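You operate a simulated robot arm through the tools that you are given. There is no shell and no other tool.

The job below is to be done with a simulated robot arm. You get a single attempt, and the scene is never put back.

## Task
Mist the dry starter pot twice and put it back.
Fine: use the carriage and the booth; end with the carriage at LOAD; the damp pots get none.

Only the result counts: the job must be done as asked and must still hold three seconds after the hand-in. Knocking over, shifting, dropping, spilling or breaking anything else fails it.

## Robot
A 6-joint arm with a two-finger parallel gripper, fixed in place. Base frame: the origin is on the floor under the middle of its stand, x ahead of it, y to its left, z up; the work surface is at about z = 750. Units: mm, degrees, N and s.
With the tool pointing down near the work surface it reaches from about 280 to 640 mm from the base axis. Its first joint turns from -115.0 to 115.0 degrees. Payload 3.43 kg.
The tool frame sits at the grasp point between the pads (the TCP): z along the fingers, y along the line on which they close. The tips reach 34 mm beyond it. The gripper opens to 128 mm. The fingers are 24 mm wide and 12 mm thick; the gripper's body (48 by 130 mm) begins 96 mm behind the TCP.
Orientation is that of the tool frame in the base frame, as [roll, pitch, yaw] about the fixed x, y, z axes, in that order (R = Rz(yaw) Ry(pitch) Rx(roll)). With the fingers straight down and closing along the base's y, the tool's x points along the base's -x, its y along +y and its z along -z.

## Interface
- The arm moves only by the tool drive_tool. Its argument "motion" is a list of rows, each a list of 2 entries, a list of its own where there are three numbers: the shift along the base's x, y, z in mm, then the turn, a rotation vector about the base's x, y, z in degrees. In form: [[[dx, dy, dz], [wx, wy, wz]], ...]. A call has 1 to 20 rows; each row shifts and turns the commanded pose from where the row before left it. "fingers" is the opening, from 0 (shut) to 1 (fully open), set as the call begins (left out, the last holds). A row lasts 0.2 s, in which the tool goes at most 50 mm and 8.6 degrees; a call with a longer step from one row to the next is refused whole, and so is a gripper value outside its range. Where a pose cannot be reached the arm comes as near as it can. A force on the tool above 50 N (or 10 N above the force at the start of the call, whichever is more), or a blocked arm, ends the call early, and 0.2 s more pass. The fingers move at their own pace (about 153 mm/s each) and stop on an object; they squeeze with about 32 N. The grip force told is the motor's: it shows also when the fingers shut on nothing. Time passes only in rows, and 0.2 s behind the last, so rows that do not move let the fingers close. The reply holds the time, the measured pose of the TCP, the force on the tool along the base axes, the opening and the grip force, in the units named above and with some noise, with the torque about the TCP (base axes, N m) and any sound that the robot's microphone picked up.
- Cameras (640 x 400 px; columns grow to the right, rows downward): "scene" is fixed at [401.4, 648.5, 1305.9]; the picture's right is [-0.83, 0.56, 0.00], its down [0.35, 0.52, -0.78] and it looks along [-0.44, -0.64, -0.63] (base axes); focal length 226 px, centre (320, 200). "wrist" rides on the gripper at [76, -11, -160] in the tool frame; the picture's right is [0.15, 0.99, 0.00], its down [-0.88, 0.13, -0.46] and it looks along [-0.45, 0.07, 0.89] (tool axes); focal length 234 px, centre (320, 200). There is no depth. A picture from a camera that has moved, and an enlarged one, comes with that camera's place and axes in the base frame and with its lens.
- capture(camera): a new picture of that camera. The clock stands still meanwhile.
- raise_lower(by): slides the trunk up (or, below 0, down) by that many mm; the arm rides with it, the base frame stays. It gives what a move gives, with no picture.
- zoom(camera, box): a new picture of the part [left, top, right, bottom] of that camera's present view, enlarged. The clock stands still meanwhile.
- close_job(): hands the job in; it is judged then, once.

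Places have to be worked out from the pictures, the camera data and where the tool is seen. Open the gripper and draw the arm clear of the work before you hand the job in, unless the task says otherwise.

The tools are called after "Emit:" as name(argument=value, ...) on one line, values as JSON. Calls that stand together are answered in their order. drive_tool: Moves the arm, as the interface text tells. Its arguments: {"type":"object","properties":{"motion":{"type":"array","items":{"type":"array"}},"fingers":{"type":"number"}},"required":["motion"]} The other tools are called the same way: raise_lower (by) moves the trunk up or down; capture (camera) takes a picture; zoom (camera, box) takes an enlarged picture of a part of a camera's view; close_job () hands the job in.

At the start:

```text
t: 0.0
position: [68.1, 437.4, 1135.7]
tcp_rot: [-180.0, 0.0, -180.0]
ft_force: [-0.8, 0.3, 0.2]
torque: [0.06, 0.0, 0.0]
grip_width: 128.1
grip_force: 0.1
trunk travel left (down, up): [-850.0, 140.0]
```

scene: 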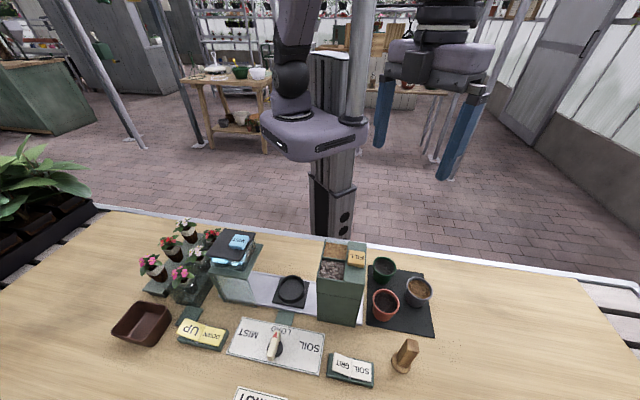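
wrist: 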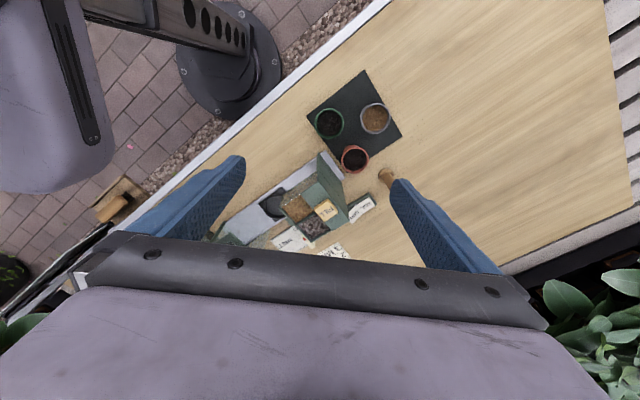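

The pictures show a mat with three pots, a carriage rail between a MIST booth and a soil hopper, a selector lever and labelled pads. I'll enlarge the important parts first.

Emit:
zoom(camera="scene", box=[200, 220, 360, 320])

Emit:
zoom(camera="scene", box=[160, 300, 320, 400])

Emit:
zoom(camera="scene", box=[310, 230, 470, 330])

Emit:
zoom(camera="scene", box=[290, 300, 450, 400])

Emit:
zoom(camera="scene", box=[100, 210, 260, 310])

Emit:
zoom(camera="wrist", box=[200, 60, 420, 260])

```text
4.00 times, centred on (280, 270) of scene
camera zoom: at [401.4, 648.5, 1305.9], right [-0.83, 0.56, 0.0], down [0.35, 0.52, -0.78], along [-0.44, -0.64, -0.63], focal length 906 px, centre (480, -80)
```

zoom: 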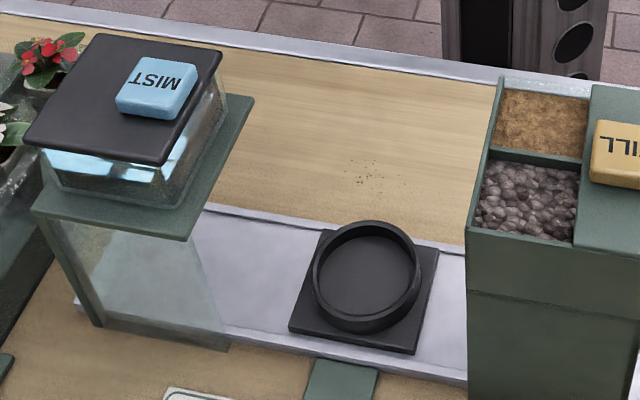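

```text
4.00 times, centred on (240, 350) of scene
camera zoom: at [401.4, 648.5, 1305.9], right [-0.83, 0.56, 0.0], down [0.35, 0.52, -0.78], along [-0.44, -0.64, -0.63], focal length 906 px, centre (640, -400)
```

zoom: 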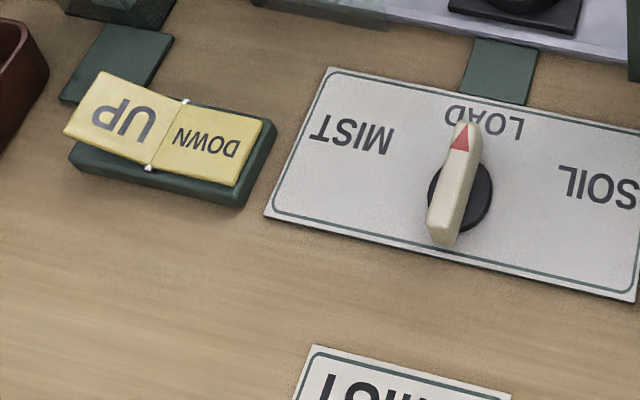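

```text
4.00 times, centred on (390, 280) of scene
camera zoom: at [401.4, 648.5, 1305.9], right [-0.83, 0.56, 0.0], down [0.35, 0.52, -0.78], along [-0.44, -0.64, -0.63], focal length 906 px, centre (40, -120)
```

zoom: 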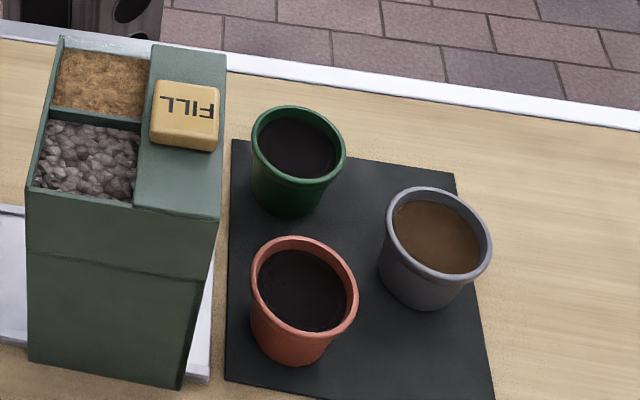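

```text
4.00 times, centred on (370, 350) of scene
camera zoom: at [401.4, 648.5, 1305.9], right [-0.83, 0.56, 0.0], down [0.35, 0.52, -0.78], along [-0.44, -0.64, -0.63], focal length 906 px, centre (120, -400)
```

zoom: 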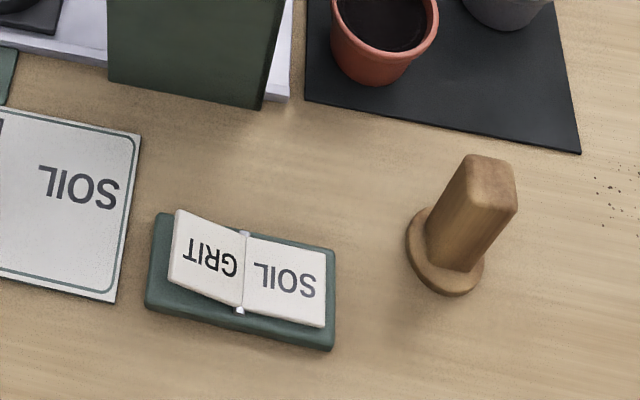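

```text
4.00 times, centred on (180, 260) of scene
camera zoom: at [401.4, 648.5, 1305.9], right [-0.83, 0.56, 0.0], down [0.35, 0.52, -0.78], along [-0.44, -0.64, -0.63], focal length 906 px, centre (880, -40)
```

zoom: 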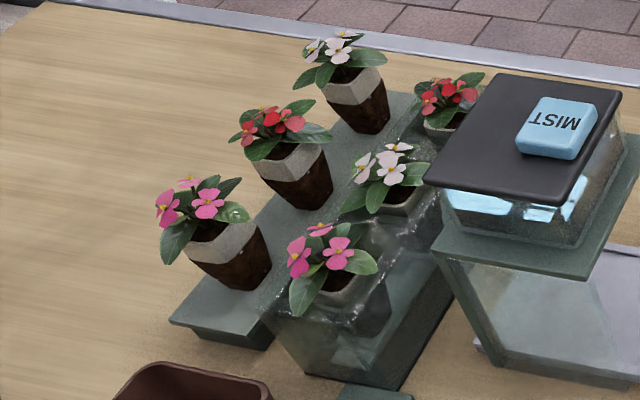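

```text
2.00 times, centred on (310, 160) of wrist
camera zoom: at [-7.9, 426.6, 1294.5], right [-0.15, 0.99, 0.0], down [0.88, 0.13, 0.46], along [0.45, 0.07, -0.89], focal length 468 px, centre (340, 280)
```

zoom: 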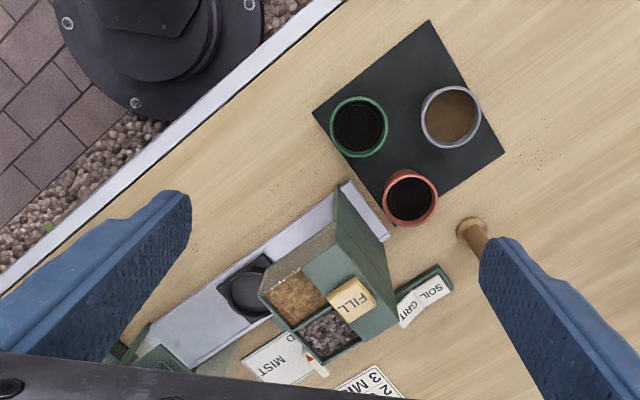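

The grey pot holds light, dry soil and the other two hold dark, damp soil. A card at about (435, 525) may carry instructions, so I move the wrist camera over that area, staying high.

Emit:
drive_tool(motion=[[[44, 7, -5], [0, 0, 0]], [[44, 7, -5], [0, 0, 0]], [[44, 7, -5], [0, 0, 0]], [[44, 7, -5], [0, 0, 0]], [[44, 7, -5], [0, 0, 0]], [[42, 8, -5], [0, 0, 0]], [[0, 0, 0], [0, 0, 0]]])

Emit:
capture(camera="wrist")

```text
t: 1.6
position: [330.7, 481.3, 1107.6]
tcp_rot: [-180.0, 0.0, -180.0]
ft_force: [0.1, 0.4, 0.5]
torque: [-0.01, -0.02, -0.01]
grip_width: 127.8
grip_force: 0.0
trunk travel left (down, up): [-850.0, 140.0]
```

```text
taken
camera wrist: at [255.0, 470.8, 1265.6], right [-0.15, 0.99, 0.0], down [0.88, 0.13, 0.46], along [0.45, 0.07, -0.89], focal length 234 px, centre (320, 200)
```

wrist: 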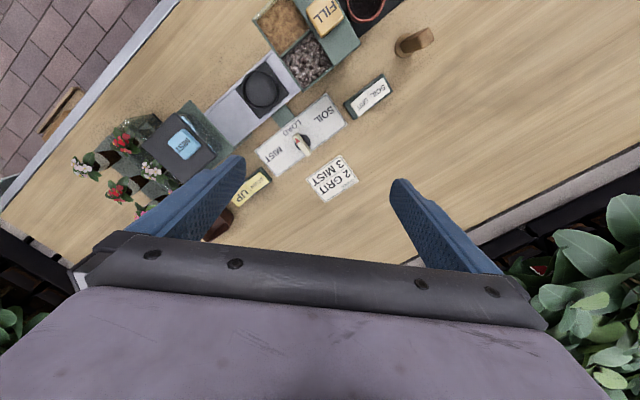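

Emit:
zoom(camera="wrist", box=[240, 80, 400, 210])

Emit:
zoom(camera="wrist", box=[60, 60, 260, 240])

Emit:
zoom(camera="wrist", box=[180, 0, 440, 120])

Emit:
zoom(camera="scene", box=[180, 215, 320, 320])

```text
3.08 times, centred on (320, 145) of wrist
camera zoom: at [255.0, 470.8, 1265.6], right [-0.15, 0.99, 0.0], down [0.88, 0.13, 0.46], along [0.45, 0.07, -0.89], focal length 720 px, centre (320, 369)
```

zoom: 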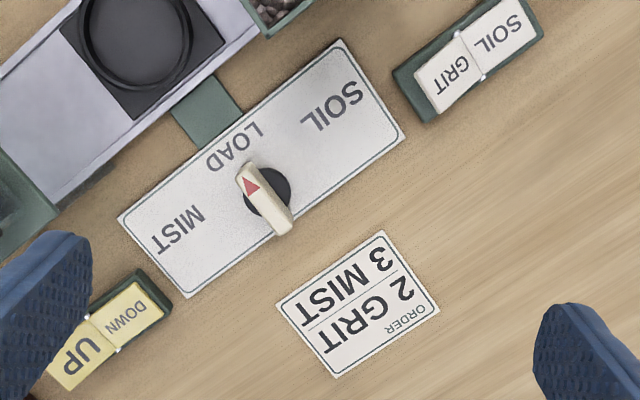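

```text
2.22 times, centred on (160, 150) of wrist
camera zoom: at [255.0, 470.8, 1265.6], right [-0.15, 0.99, 0.0], down [0.88, 0.13, 0.46], along [0.45, 0.07, -0.89], focal length 520 px, centre (676, 311)
```

zoom: 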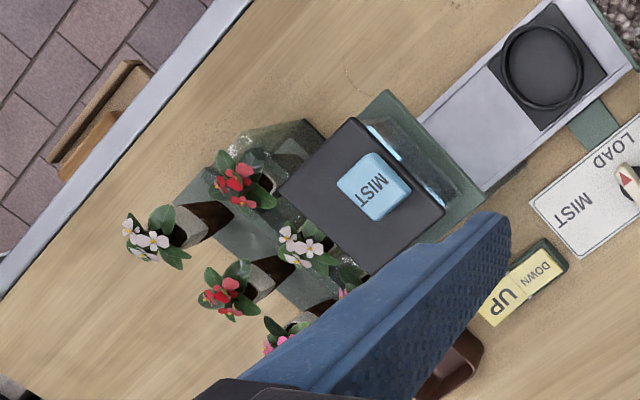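

```text
2.46 times, centred on (310, 60) of wrist
camera zoom: at [255.0, 470.8, 1265.6], right [-0.15, 0.99, 0.0], down [0.88, 0.13, 0.46], along [0.45, 0.07, -0.89], focal length 576 px, centre (345, 545)
```

zoom: 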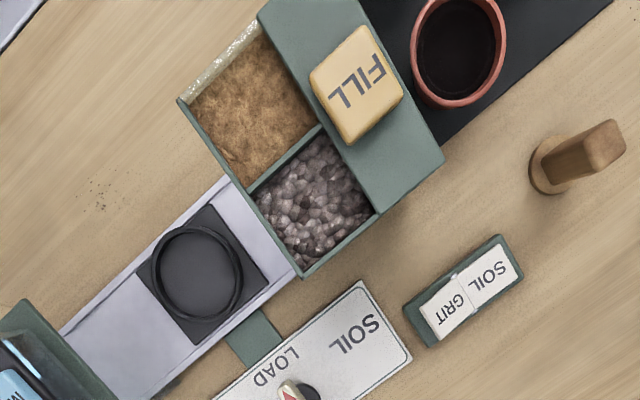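

```text
3.81 times, centred on (250, 268) of scene
camera zoom: at [401.4, 648.5, 1305.9], right [-0.83, 0.56, 0.0], down [0.35, 0.52, -0.78], along [-0.44, -0.64, -0.63], focal length 863 px, centre (587, -57)
```

zoom: 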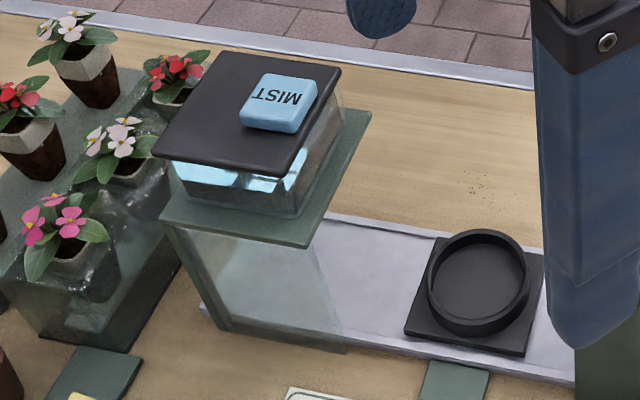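

The card reads "2 GRIT 3 MIST", but the job asks only for two mists, so I follow the job. By triangulation the grey dry pot is near (43, 548) with its rim at about z 798, the carriage dish near (290, 357), the selector knob near (381, 448) and the MIST button near (365, 288, 930). I go above the dry pot, turning to close along (1, 1), for a closer look.

Emit:
drive_tool(motion=[[[-36, 8.3, -13.5], [0, 0, -5.625]], [[-36, 8.3, -13.5], [0, 0, -5.625]], [[-36, 8.3, -13.5], [0, 0, -5.625]], [[-36, 8.3, -13.5], [0, 0, -5.625]], [[-36, 8.3, -13.5], [0, 0, -5.625]], [[-36, 8.3, -13.5], [0, 0, -5.625]], [[-36, 8.3, -13.5], [0, 0, -5.625]], [[-36, 8.3, -13.5], [0, 0, -5.625]], [[0, 0, 0], [0, 0, 0]]])

Emit:
capture(camera="wrist")

Emit:
capture(camera="scene")

```text
t: 3.6
position: [41.7, 545.5, 1000.4]
tcp_rot: [180.0, 0.0, 135.0]
ft_force: [-1.0, -0.2, -0.2]
torque: [0.0, -0.01, 0.0]
grip_width: 127.9
grip_force: 0.1
trunk travel left (down, up): [-850.0, 140.0]
```

```text
taken
camera wrist: at [-19.5, 591.9, 1158.9], right [0.6, 0.8, 0.0], down [0.71, -0.53, 0.46], along [0.37, -0.27, -0.89], focal length 234 px, centre (320, 200)
```

wrist: 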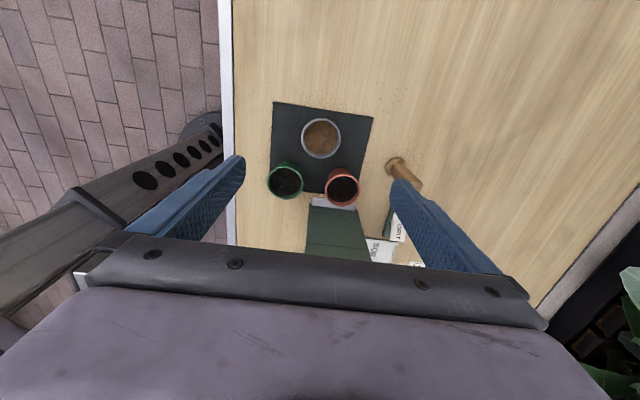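

```text
taken
```

scene: 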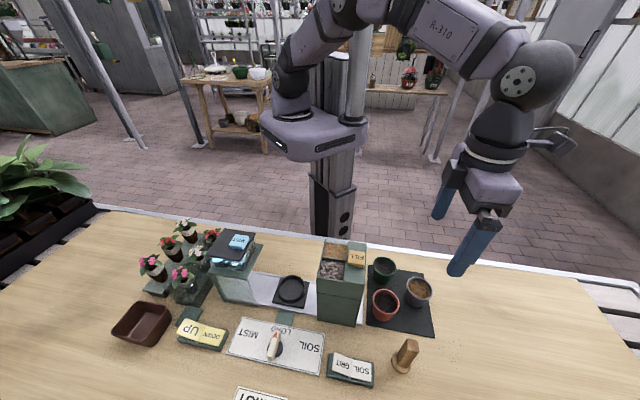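

The arm is now over the pots. I enlarge the wrist view to measure the dry pot's rim and base.

Emit:
zoom(camera="wrist", box=[250, 90, 390, 210])

Emit:
zoom(camera="scene", box=[360, 245, 450, 325])

Emit:
zoom(camera="scene", box=[250, 260, 330, 320])

```text
3.33 times, centred on (320, 150) of wrist
camera zoom: at [-19.5, 591.9, 1158.9], right [0.6, 0.8, 0.0], down [0.71, -0.53, 0.46], along [0.37, -0.27, -0.89], focal length 781 px, centre (320, 367)
```

zoom: 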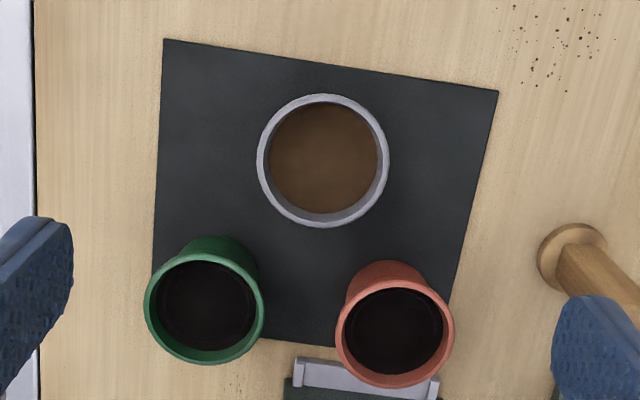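

```text
5.00 times, centred on (405, 285) of scene
camera zoom: at [401.4, 648.5, 1305.9], right [-0.83, 0.56, 0.0], down [0.35, 0.52, -0.78], along [-0.44, -0.64, -0.63], focal length 1132 px, centre (-105, -225)
```

zoom: 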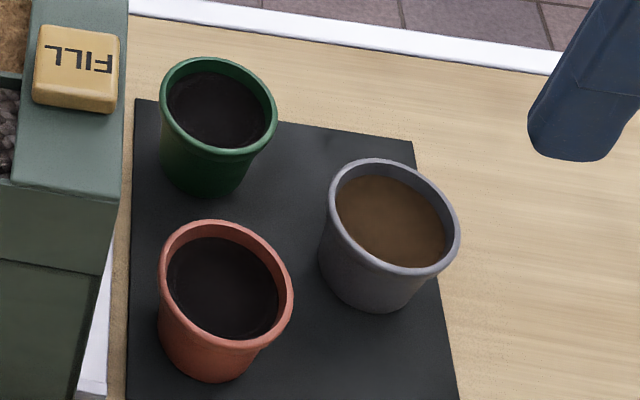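

```text
6.67 times, centred on (290, 290) of scene
camera zoom: at [401.4, 648.5, 1305.9], right [-0.83, 0.56, 0.0], down [0.35, 0.52, -0.78], along [-0.44, -0.64, -0.63], focal length 1510 px, centre (520, -400)
```

zoom: 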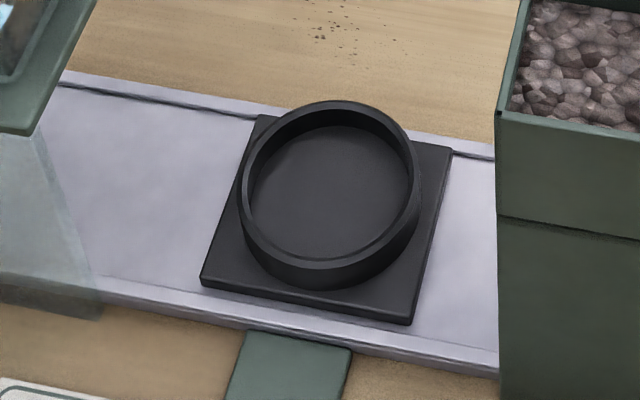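

The dry pot's rim centre works out at about (44, 547, 803), with a rim diameter near 60 and height near 51. The dish ring top is about z 777, so I plan to grip right at the rim. I partly close the fingers and come down to z of about 870 to check centring.

Emit:
drive_tool(motion=[[[1, 0.5, -33], [0, 0, 0]], [[1, 0.5, -33], [0, 0, 0]], [[0, 0, -33], [0, 0, 0]], [[0, 0, -30], [0, 0, 0]], [[0, 0, 0], [0, 0, 0]], [[0, 0, 0], [0, 0, 0]]], fingers=0.72)

Emit:
capture(camera="wrist")

Emit:
zoom(camera="scene", box=[340, 200, 500, 320])

```text
t: 5.0
position: [41.6, 547.8, 870.0]
tcp_rot: [-179.9, 0.1, 135.0]
ft_force: [0.1, 0.6, 0.3]
torque: [0.01, 0.02, 0.0]
grip_width: 92.0
grip_force: 0.1
trunk travel left (down, up): [-850.0, 140.0]
```

```text
taken
camera wrist: at [-19.8, 593.4, 1028.3], right [0.6, 0.8, 0.0], down [0.72, -0.53, 0.46], along [0.37, -0.27, -0.89], focal length 234 px, centre (320, 200)
```

wrist: 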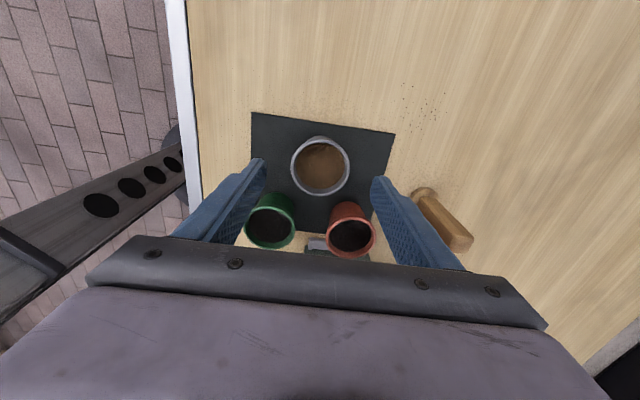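

```text
3.33 times, centred on (420, 260) of scene
camera zoom: at [401.4, 648.5, 1305.9], right [-0.83, 0.56, 0.0], down [0.35, 0.52, -0.78], along [-0.44, -0.64, -0.63], focal length 755 px, centre (-13, 0)
```

zoom: 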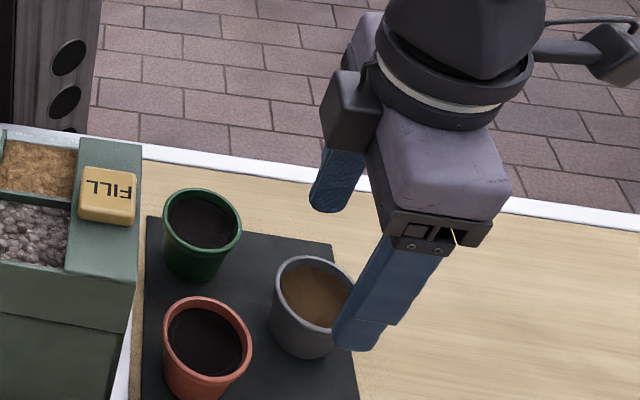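

The pot is centred between the fingers within about 2 mm. I come down so the TCP sits at the rim, about z 807.

Emit:
drive_tool(motion=[[[0.5, 0, -20], [0, 0, 0]], [[0, 0, -20], [0, 0, 0]], [[0, 0, -15], [0, 0, 0]], [[0, 0, -7], [0, 0, 0]], [[0, 0, 0], [0, 0, 0]]])

Emit:
capture(camera="wrist")

Emit:
zoom(camera="scene", box=[360, 220, 480, 310])

```text
t: 6.2
position: [43.6, 548.9, 807.9]
tcp_rot: [-180.0, -0.1, 135.0]
ft_force: [0.1, 0.0, 0.0]
torque: [0.0, -0.03, -0.01]
grip_width: 92.3
grip_force: 0.2
trunk travel left (down, up): [-850.0, 140.0]
```

```text
taken
camera wrist: at [-18.6, 594.5, 965.6], right [0.6, 0.8, 0.0], down [0.72, -0.53, 0.46], along [0.37, -0.27, -0.89], focal length 234 px, centre (320, 200)
```

wrist: 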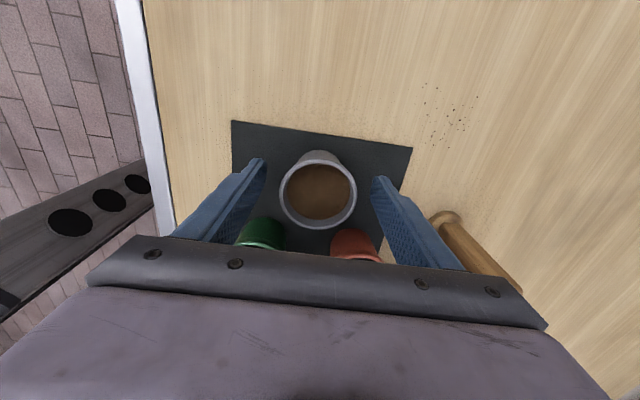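

```text
4.44 times, centred on (420, 265) of scene
camera zoom: at [401.4, 648.5, 1305.9], right [-0.83, 0.56, 0.0], down [0.35, 0.52, -0.78], along [-0.44, -0.64, -0.63], focal length 1007 px, centre (-124, -89)
```

zoom: 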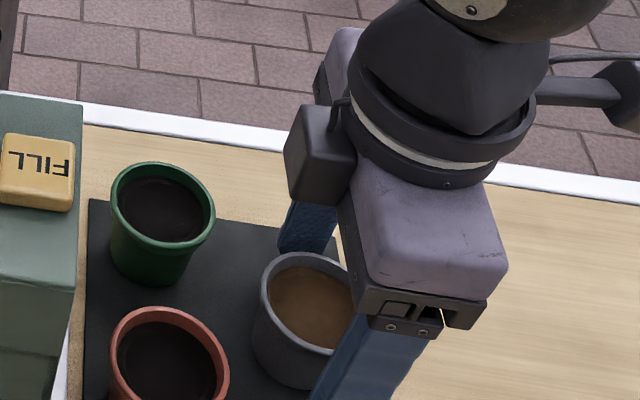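

The pot's rim is centred at the TCP and about level with it. I close the gripper on it.

Emit:
drive_tool(motion=[[[0, 0, 0], [0, 0, 0]], [[0, 0, 0], [0, 0, 0]], [[0, 0, 0], [0, 0, 0]], [[0, 0, 0], [0, 0, 0]]], fingers=0)

Emit:
capture(camera="wrist")

```text
t: 7.2
position: [41.1, 548.4, 807.2]
tcp_rot: [180.0, 0.1, 134.9]
ft_force: [0.0, 0.3, -0.2]
torque: [0.0, 0.02, 0.02]
grip_width: 58.5
grip_force: 31.7
trunk travel left (down, up): [-850.0, 140.0]
```

```text
taken
camera wrist: at [-18.7, 594.5, 965.7], right [0.6, 0.8, 0.0], down [0.72, -0.53, 0.46], along [0.37, -0.27, -0.89], focal length 234 px, centre (320, 200)
```

wrist: 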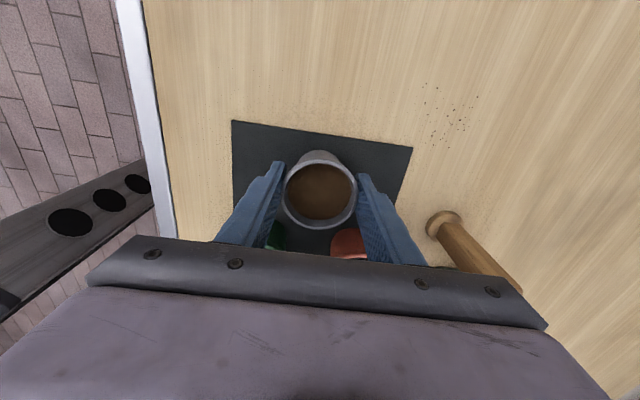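

The grip holds at 58.5 mm and 31.7 N. I lift straight up, gently, and check the load.

Emit:
drive_tool(motion=[[[0, 0, 5], [0, 0, 0]], [[0, 0, 15], [0, 0, 0]], [[0, 0, 20], [0, 0, 0]], [[0, 0, 30], [0, 0, 0]], [[0, 0, 30], [0, 0, 0]], [[0, 0, 30], [0, 0, 0]], [[0, 0, 30], [0, 0, 0]], [[0, 0, 30], [0, 0, 0]], [[0, 0, 30], [0, 0, 0]], [[0, 0, 10], [0, 0, 0]], [[0, 0, 0], [0, 0, 0]]])

Emit:
capture(camera="wrist")

Emit:
capture(camera="scene")

```text
t: 9.6
position: [45.4, 548.5, 1039.4]
tcp_rot: [179.9, -0.1, 135.0]
ft_force: [0.4, 0.7, -0.7]
torque: [0.02, -0.01, -0.01]
grip_width: 58.3
grip_force: 31.9
trunk travel left (down, up): [-850.0, 140.0]
```

```text
taken
camera wrist: at [-16.5, 594.5, 1196.3], right [0.6, 0.8, 0.0], down [0.72, -0.53, 0.46], along [0.37, -0.27, -0.89], focal length 234 px, centre (320, 200)
```

wrist: 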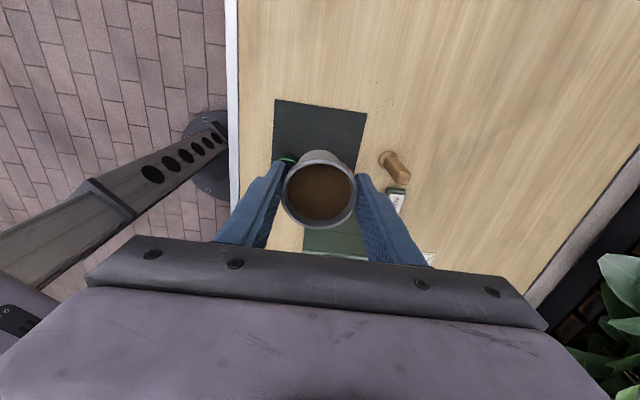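

```text
taken
```

scene: 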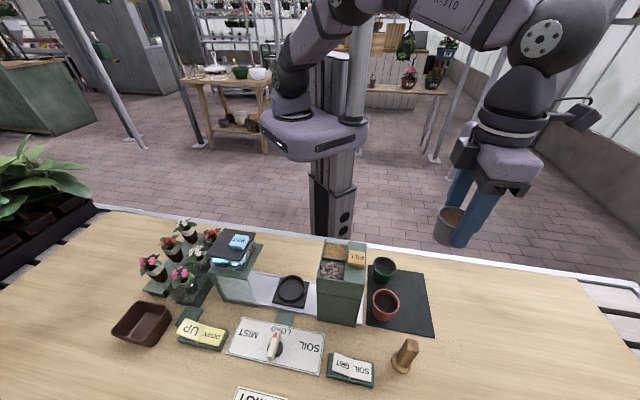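

The load is light and the pot hangs level. I carry it over the hopper (pot bottom near z 980, hopper top about 940) to above the dish near (289, 359).

Emit:
drive_tool(motion=[[[12, -9, 0], [0, 0, 0]], [[22, -17, 0], [0, 0, 0]], [[28, -22, 0], [0, 0, 0]], [[30, -23, 0], [0, 0, 0]], [[30, -23, 0], [0, 0, 0]], [[30, -23, 0], [0, 0, 0]], [[30, -23, 0], [0, 0, 0]], [[28, -22, 0], [0, 0, 0]], [[22, -17, 0], [0, 0, 0]], [[12.4, -9.8, 0], [0, 0, 0]], [[0, 0, 0], [0, 0, 0]], [[0, 0, 0], [0, 0, 0]]])

Emit:
capture(camera="wrist")

Emit:
capture(camera="scene")

```text
t: 12.2
position: [289.8, 359.6, 1038.4]
tcp_rot: [180.0, 0.1, 134.9]
ft_force: [-0.1, 0.1, 1.2]
torque: [-0.03, -0.02, 0.0]
grip_width: 58.0
grip_force: 32.5
trunk travel left (down, up): [-850.0, 140.0]
```

```text
taken
camera wrist: at [227.9, 405.6, 1197.1], right [0.6, 0.8, 0.0], down [0.72, -0.53, 0.46], along [0.37, -0.27, -0.89], focal length 234 px, centre (320, 200)
```

wrist: 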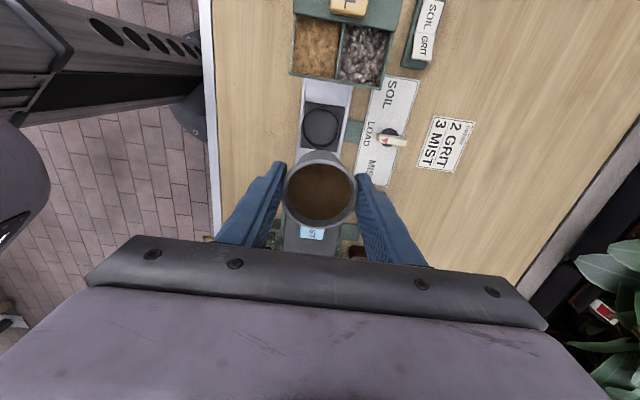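

```text
taken
```

scene: 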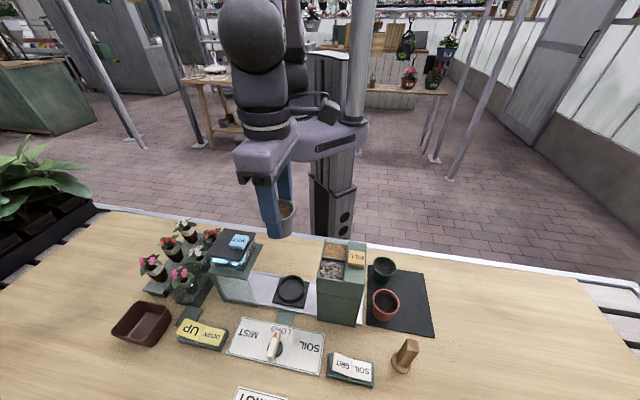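

Emit:
zoom(camera="wrist", box=[260, 60, 400, 180])

Emit:
zoom(camera="wrist", box=[350, 70, 490, 190])

```text
3.33 times, centred on (330, 120) of wrist
camera zoom: at [227.9, 405.6, 1197.1], right [0.6, 0.8, 0.0], down [0.72, -0.53, 0.46], along [0.37, -0.27, -0.89], focal length 781 px, centre (287, 467)
```

zoom: 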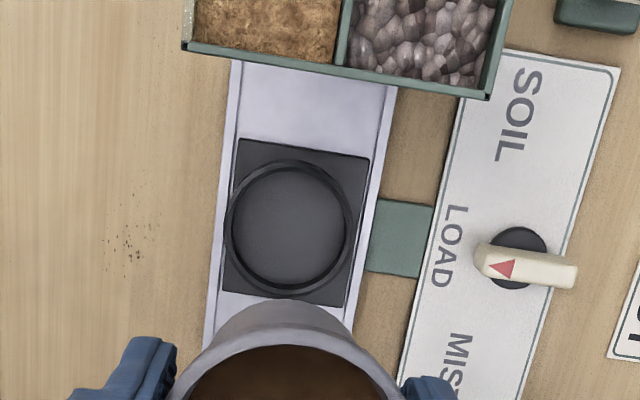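

```text
3.33 times, centred on (420, 130) of wrist
camera zoom: at [227.9, 405.6, 1197.1], right [0.6, 0.8, 0.0], down [0.72, -0.53, 0.46], along [0.37, -0.27, -0.89], focal length 781 px, centre (-13, 433)
```

zoom: 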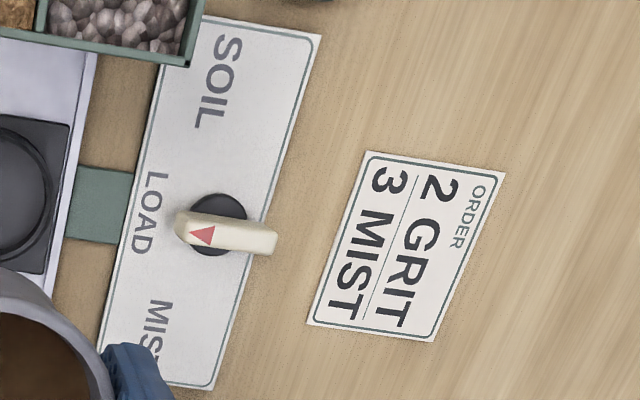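

The dish centre from both cameras comes out near (288.5, 362), so I shift slightly and come down to z of about 860 for a closer check.

Emit:
drive_tool(motion=[[[-1, 2, -20], [0, 0, 0]], [[0, 0, -30], [0, 0, 0]], [[0, 0, -30], [0, 0, 0]], [[0, 0, -30], [0, 0, 0]], [[0, 0, -30], [0, 0, 0]], [[0, 0, -25], [0, 0, 0]], [[0, 0, -12], [0, 0, 0]], [[0, 0, 0], [0, 0, 0]], [[0, 0, 0], [0, 0, 0]]])

Emit:
capture(camera="wrist")

Emit:
zoom(camera="scene", box=[220, 200, 380, 320])

```text
t: 14.2
position: [289.1, 361.7, 860.6]
tcp_rot: [-180.0, 0.0, 135.0]
ft_force: [-0.2, -1.0, -1.7]
torque: [0.01, -0.01, -0.01]
grip_width: 57.9
grip_force: 31.8
trunk travel left (down, up): [-850.0, 140.0]
```

```text
taken
camera wrist: at [227.5, 408.0, 1019.3], right [0.6, 0.8, 0.0], down [0.72, -0.53, 0.46], along [0.37, -0.27, -0.89], focal length 234 px, centre (320, 200)
```

wrist: 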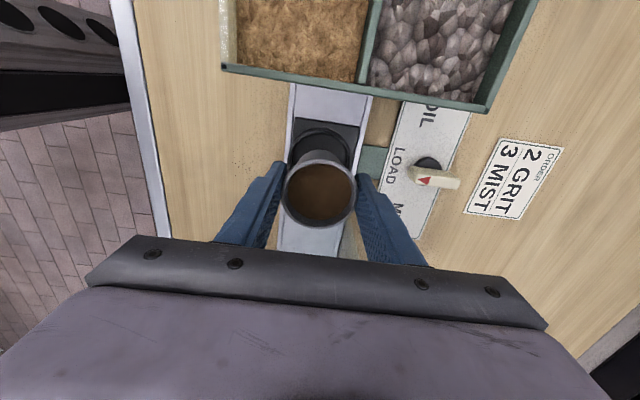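

```text
3.33 times, centred on (300, 260) of scene
camera zoom: at [401.4, 648.5, 1305.9], right [-0.83, 0.56, 0.0], down [0.35, 0.52, -0.78], along [-0.44, -0.64, -0.63], focal length 755 px, centre (387, 0)
```

zoom: 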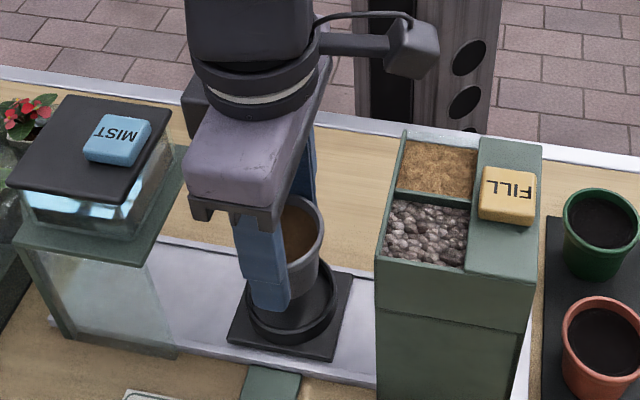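

Emit:
zoom(camera="scene", box=[260, 240, 330, 310])

Emit:
zoom(camera="wrist", box=[260, 90, 390, 190])

```text
5.71 times, centred on (295, 275) of scene
camera zoom: at [401.4, 648.5, 1305.9], right [-0.83, 0.56, 0.0], down [0.35, 0.52, -0.78], along [-0.44, -0.64, -0.63], focal length 1294 px, centre (463, -229)
```

zoom: 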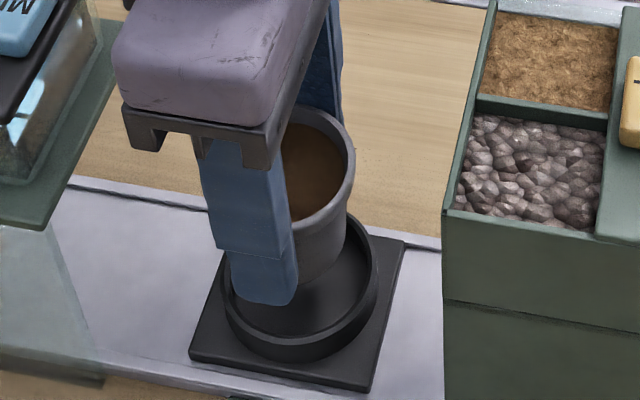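

```text
4.00 times, centred on (325, 140) of wrist
camera zoom: at [227.5, 408.0, 1019.3], right [0.6, 0.8, 0.0], down [0.72, -0.53, 0.46], along [0.37, -0.27, -0.89], focal length 937 px, centre (300, 440)
```

zoom: 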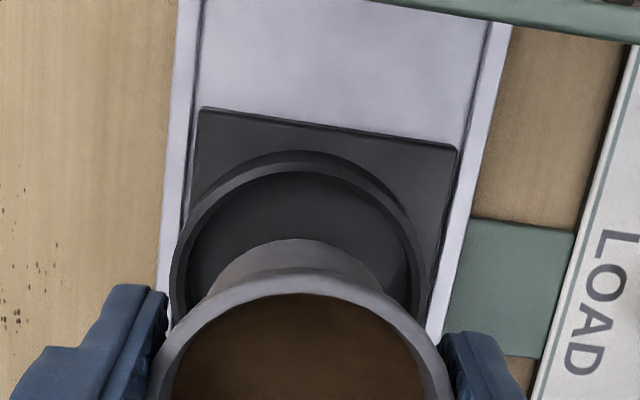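

The pot hangs within about 2 mm of the dish centre, and the dish has roughly 10 mm of slack. I nudge it and lower the pot into the ring, stopping above the expected floor contact.

Emit:
drive_tool(motion=[[[-0.7, 1, -10], [0, 0, 0]], [[0, 0, -10], [0, 0, 0]], [[0, 0, -8], [0, 0, 0]], [[0, 0, -5], [0, 0, 0]], [[0, 0, 0], [0, 0, 0]]])

Emit:
zoom(camera="scene", box=[260, 240, 330, 310])

```text
t: 15.4
position: [288.1, 361.8, 826.3]
tcp_rot: [180.0, 0.0, 135.0]
ft_force: [-0.7, -0.2, -0.7]
torque: [0.03, 0.01, 0.03]
grip_width: 57.9
grip_force: 32.5
trunk travel left (down, up): [-850.0, 140.0]
```

```text
5.71 times, centred on (295, 275) of scene
camera zoom: at [401.4, 648.5, 1305.9], right [-0.83, 0.56, 0.0], down [0.35, 0.52, -0.78], along [-0.44, -0.64, -0.63], focal length 1294 px, centre (463, -229)
```

zoom: 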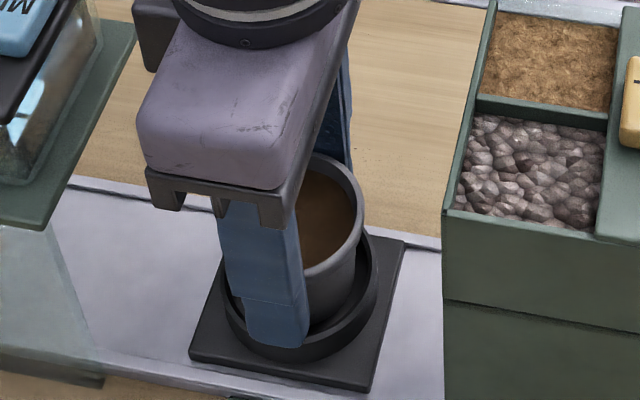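

The pot is inside the ring with no contact yet. I go down in small steps, watching the vertical force.

Emit:
drive_tool(motion=[[[0, 0, -2], [0, 0, 0]], [[0, 0, -2], [0, 0, 0]], [[0, 0, 0], [0, 0, 0]]])

```text
t: 16.2
position: [287.1, 361.5, 824.2]
tcp_rot: [179.7, 0.0, 135.1]
ft_force: [-1.7, -0.9, 24.7]
torque: [-0.08, -0.01, 0.21]
grip_width: 58.4
grip_force: 32.0
trunk travel left (down, up): [-850.0, 140.0]
```

There is floor contact (24.7 N up). I ease up 1.5 mm to take off the load, then check.

Emit:
drive_tool(motion=[[[0, 0, 1.5], [0, 0, 0]], [[0, 0, 0], [0, 0, 0]]])

Emit:
zoom(camera="scene", box=[260, 240, 330, 310])

Emit:
capture(camera="wrist")

```text
t: 16.8
position: [286.1, 362.0, 824.7]
tcp_rot: [179.9, 0.0, 134.9]
ft_force: [0.3, 0.8, 16.9]
torque: [0.04, -0.12, 0.0]
grip_width: 57.9
grip_force: 32.1
trunk travel left (down, up): [-850.0, 140.0]
```

```text
5.71 times, centred on (295, 275) of scene
camera zoom: at [401.4, 648.5, 1305.9], right [-0.83, 0.56, 0.0], down [0.35, 0.52, -0.78], along [-0.44, -0.64, -0.63], focal length 1294 px, centre (463, -229)
```

zoom: 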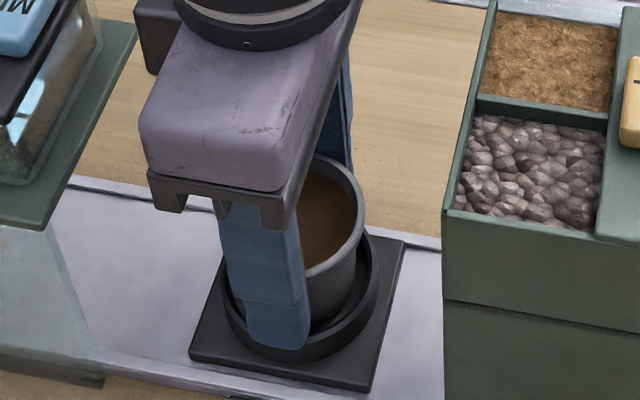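

```text
taken
camera wrist: at [225.1, 408.1, 983.3], right [0.6, 0.8, 0.0], down [0.71, -0.53, 0.46], along [0.37, -0.27, -0.89], focal length 234 px, centre (320, 200)
```

wrist: 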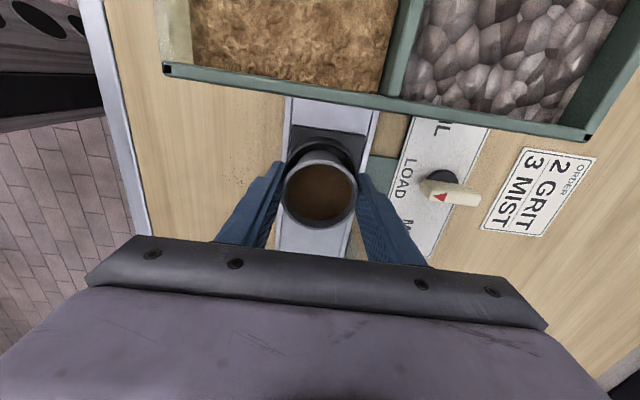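

About 17 N remains, so I ease up a little more before releasing.

Emit:
drive_tool(motion=[[[0, 0, 1.5], [0, 0, 0]], [[0, 0, 0], [0, 0, 0]]])

```text
t: 17.4
position: [286.5, 361.2, 825.4]
tcp_rot: [-179.9, 0.1, 135.0]
ft_force: [0.2, 0.4, 3.6]
torque: [0.12, -0.08, 0.01]
grip_width: 57.8
grip_force: 31.8
trunk travel left (down, up): [-850.0, 140.0]
```

The load is nearly off and the pot is resting on the dish floor. I release it and let it settle.

Emit:
drive_tool(motion=[[[0, 0, 0], [0, 0, 0]], [[0, 0, 0], [0, 0, 0]], [[0, 0, 0], [0, 0, 0]]], fingers=0.72)

Emit:
capture(camera="wrist")

Emit:
zoom(camera="scene", box=[260, 240, 330, 310])

```text
t: 18.2
position: [287.1, 362.7, 825.8]
tcp_rot: [-180.0, 0.1, 135.1]
ft_force: [0.7, -0.1, 0.5]
torque: [-0.02, -0.04, -0.02]
grip_width: 92.1
grip_force: 0.1
trunk travel left (down, up): [-850.0, 140.0]
```

```text
taken
camera wrist: at [225.3, 408.3, 984.0], right [0.6, 0.8, 0.0], down [0.72, -0.53, 0.46], along [0.37, -0.27, -0.89], focal length 234 px, centre (320, 200)
```

wrist: 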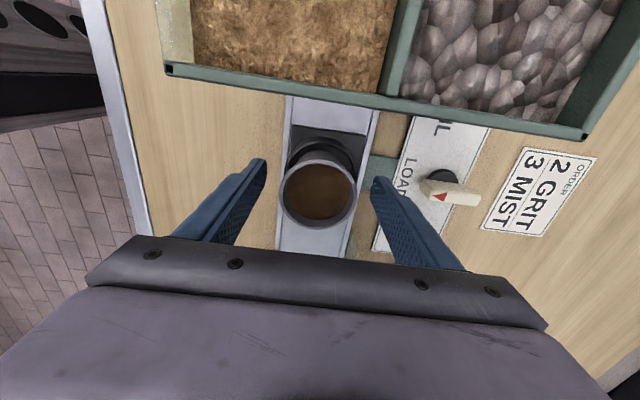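

```text
5.71 times, centred on (295, 275) of scene
camera zoom: at [401.4, 648.5, 1305.9], right [-0.83, 0.56, 0.0], down [0.35, 0.52, -0.78], along [-0.44, -0.64, -0.63], focal length 1294 px, centre (463, -229)
```

zoom: 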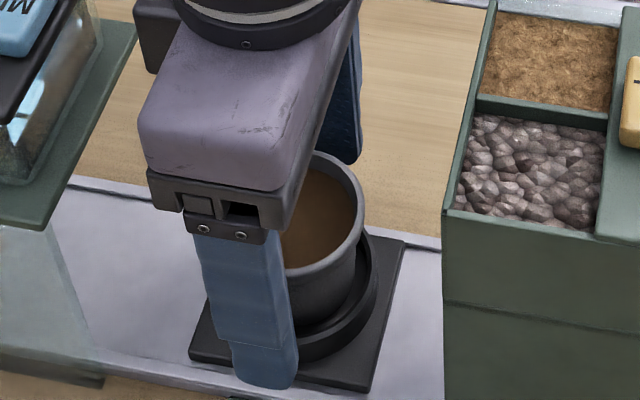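

The pot stands free and level in the dish. I lift straight off, then move out over the selector knob (pivot near (380.5, 454)), turning the tool so the fingers straddle its lever.

Emit:
drive_tool(motion=[[[0, 0, 10], [0, 0, 0]], [[0, 0, 25], [0, 0, 0]], [[0, 0, 32], [0, 0, 0]], [[0, 0, 32], [0, 0, 0]], [[0, 0, 32], [0, 0, 0]], [[0, 0, 29], [0, 0, 0]], [[8.5, 8.4, 0], [0, 0, 8.2]], [[8.5, 8.4, 0], [0, 0, 8.2]], [[8.5, 8.4, 0], [0, 0, 8.2]], [[8.5, 8.4, 0], [0, 0, 8.2]], [[8.5, 8.4, 0], [0, 0, 8.2]], [[8.5, 8.4, 0], [0, 0, 8.2]], [[8.5, 8.4, 0], [0, 0, 8.2]], [[8.5, 8.4, 0], [0, 0, 8.2]], [[8.5, 8.4, 0], [0, 0, 8.2]], [[8.5, 8.4, 0], [0, 0, 8.2]], [[8.2, 8, 0], [0, 0, 8]], [[0, 0, 0], [0, 0, 0]]])

Emit:
capture(camera="wrist")

Emit:
capture(camera="scene")

```text
t: 22.0
position: [380.7, 454.5, 985.7]
tcp_rot: [180.0, 0.0, -134.9]
ft_force: [0.0, -0.6, 0.3]
torque: [0.02, -0.01, -0.03]
grip_width: 92.4
grip_force: 0.1
trunk travel left (down, up): [-850.0, 140.0]
```

```text
taken
camera wrist: at [334.8, 393.4, 1144.6], right [-0.8, 0.59, 0.0], down [0.53, 0.72, 0.46], along [0.27, 0.37, -0.89], focal length 234 px, centre (320, 200)
```

wrist: 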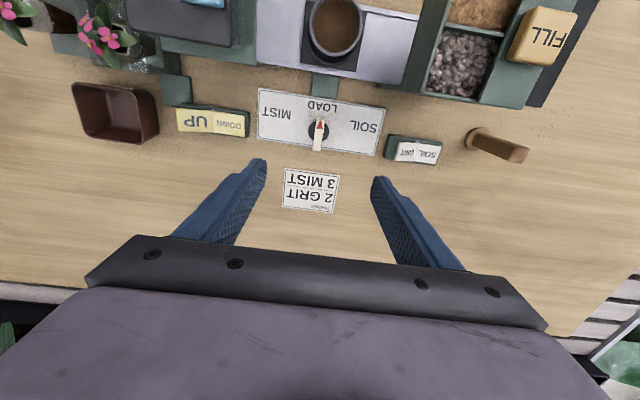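

```text
taken
```

scene: 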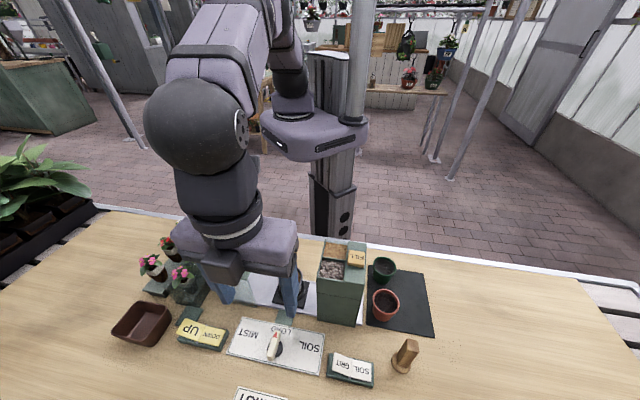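

The orientation was reached. I enlarge the knob to measure it and the label angles.

Emit:
zoom(camera="wrist", box=[250, 80, 390, 170])

Emit:
zoom(camera="scene", box=[235, 315, 315, 375])

Emit:
zoom(camera="wrist", box=[240, 0, 440, 100])

```text
4.44 times, centred on (320, 125) of wrist
camera zoom: at [334.8, 393.4, 1144.6], right [-0.8, 0.59, 0.0], down [0.53, 0.72, 0.46], along [0.27, 0.37, -0.89], focal length 1041 px, centre (320, 533)
```

zoom: 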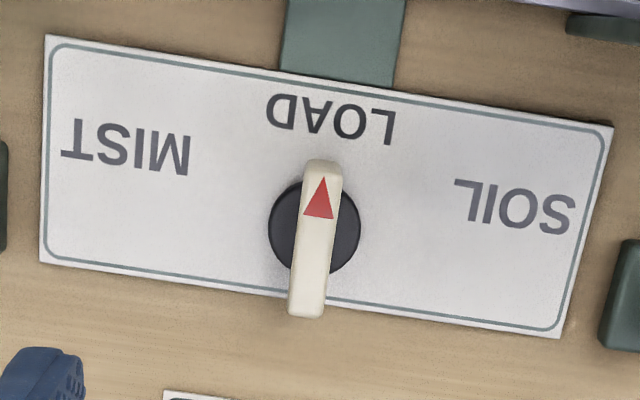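

```text
6.67 times, centred on (275, 345) of scene
camera zoom: at [401.4, 648.5, 1305.9], right [-0.83, 0.56, 0.0], down [0.35, 0.52, -0.78], along [-0.44, -0.64, -0.63], focal length 1510 px, centre (620, -767)
```

zoom: 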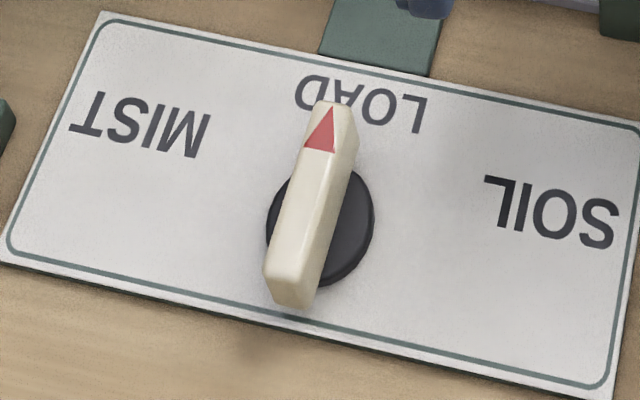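

```text
3.20 times, centred on (340, 50) of wrist
camera zoom: at [334.8, 393.4, 1144.6], right [-0.8, 0.59, 0.0], down [0.53, 0.72, 0.46], along [0.27, 0.37, -0.89], focal length 749 px, centre (256, 680)
```

zoom: 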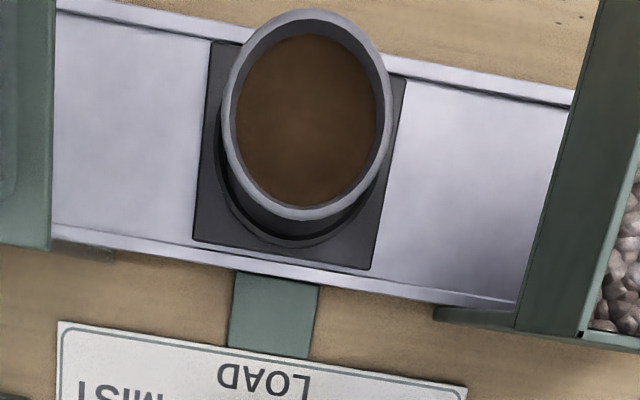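

The lever lies along the LOAD direction and the pot sits well in the dish. I come down closer to pin the knob's pivot precisely.

Emit:
drive_tool(motion=[[[0, -1, -30], [0, 0, 0]], [[0, 0, -35], [0, 0, 0]], [[0, 0, -30], [0, 0, 0]], [[0, 0, -15], [0, 0, 0]], [[0, 0, 0], [0, 0, 0]]], fingers=0.45)

Emit:
capture(camera="wrist")

Emit:
zoom(camera="wrist", box=[250, 110, 390, 210])

```text
t: 23.2
position: [381.3, 452.7, 875.7]
tcp_rot: [180.0, 0.1, -135.1]
ft_force: [-0.7, 0.2, 0.6]
torque: [-0.03, 0.0, -0.02]
grip_width: 57.8
grip_force: 0.0
trunk travel left (down, up): [-850.0, 140.0]
```

```text
taken
camera wrist: at [335.3, 392.6, 1033.7], right [-0.8, 0.6, 0.0], down [0.53, 0.72, 0.46], along [0.27, 0.37, -0.89], focal length 234 px, centre (320, 200)
```

wrist: 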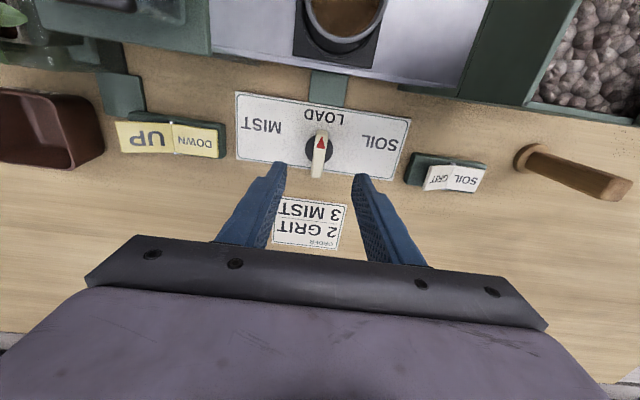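

```text
4.00 times, centred on (320, 160) of wrist
camera zoom: at [335.3, 392.6, 1033.7], right [-0.8, 0.6, 0.0], down [0.53, 0.72, 0.46], along [0.27, 0.37, -0.89], focal length 937 px, centre (320, 360)
```

zoom: 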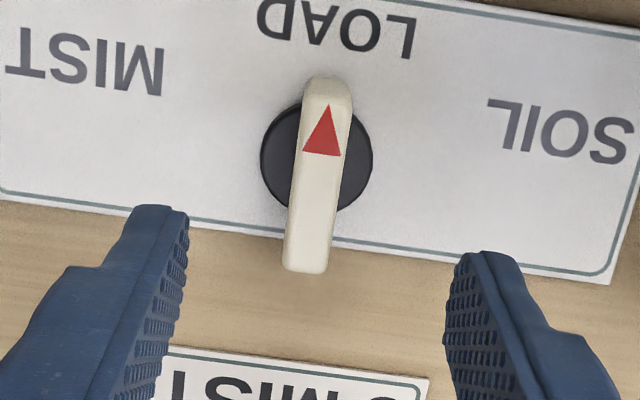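

The pivot is near (378, 451). I shift slightly and lower so the tips are at about z 771, beside the lever and above the disc.

Emit:
drive_tool(motion=[[[-1, -1, -25], [0, 0, 0]], [[-1, -1, -25], [0, 0, 0]], [[0, 0, -15], [0, 0, 0]], [[0, 0, -5.7], [0, 0, 0]], [[0, 0, 0], [0, 0, 0]]])

Emit:
capture(camera="wrist")

Emit:
zoom(camera="scene", box=[220, 270, 340, 370])

```text
t: 24.4
position: [377.0, 449.9, 804.9]
tcp_rot: [179.9, 0.0, -135.1]
ft_force: [0.5, -0.4, 0.4]
torque: [-0.01, 0.01, 0.03]
grip_width: 57.6
grip_force: 0.0
trunk travel left (down, up): [-850.0, 140.0]
```

```text
taken
camera wrist: at [332.0, 390.2, 963.6], right [-0.8, 0.6, 0.0], down [0.53, 0.72, 0.46], along [0.27, 0.37, -0.89], focal length 234 px, centre (320, 200)
```

wrist: 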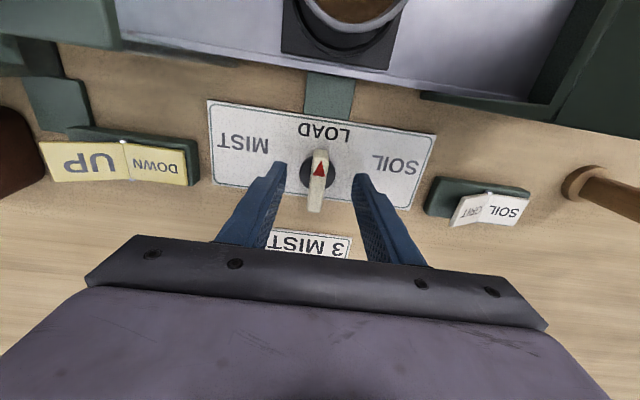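

```text
4.00 times, centred on (280, 320) of scene
camera zoom: at [401.4, 648.5, 1305.9], right [-0.83, 0.56, 0.0], down [0.35, 0.52, -0.78], along [-0.44, -0.64, -0.63], focal length 906 px, centre (480, -280)
```

zoom: 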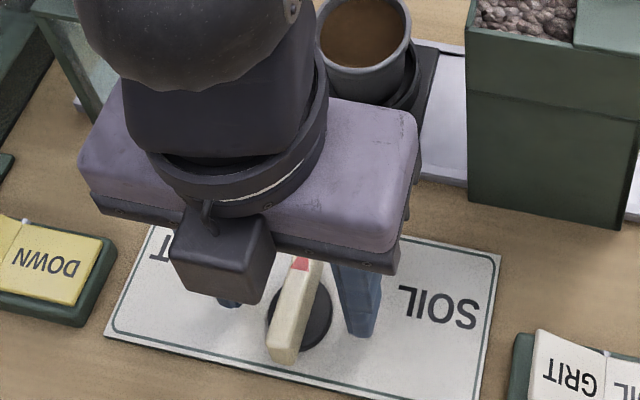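

The lever's middle lies on the tool axis and the tips are free. I close on the lever.

Emit:
drive_tool(motion=[[[0, 0, 0], [0, 0, 0]], [[0, 0, 0], [0, 0, 0]], [[0, 0, 0], [0, 0, 0]]], fingers=0)

Emit:
capture(camera="wrist")

```text
t: 25.2
position: [379.6, 449.3, 805.8]
tcp_rot: [180.0, 0.1, -135.0]
ft_force: [8.1, -9.0, -0.2]
torque: [-0.12, -0.42, -0.05]
grip_width: 12.8
grip_force: 44.9
trunk travel left (down, up): [-850.0, 140.0]
```

```text
taken
camera wrist: at [333.4, 388.9, 963.8], right [-0.8, 0.6, 0.0], down [0.53, 0.72, 0.46], along [0.27, 0.37, -0.89], focal length 234 px, centre (320, 200)
```

wrist: 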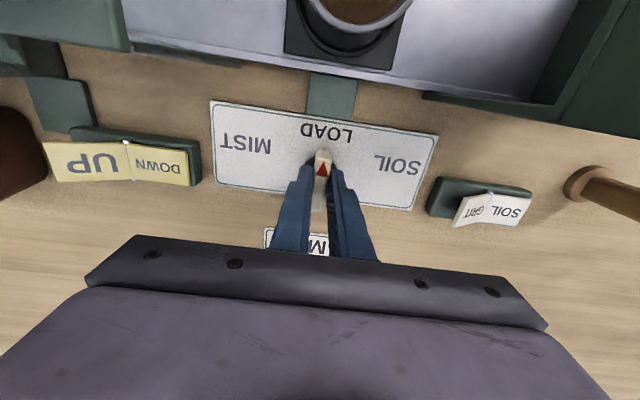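

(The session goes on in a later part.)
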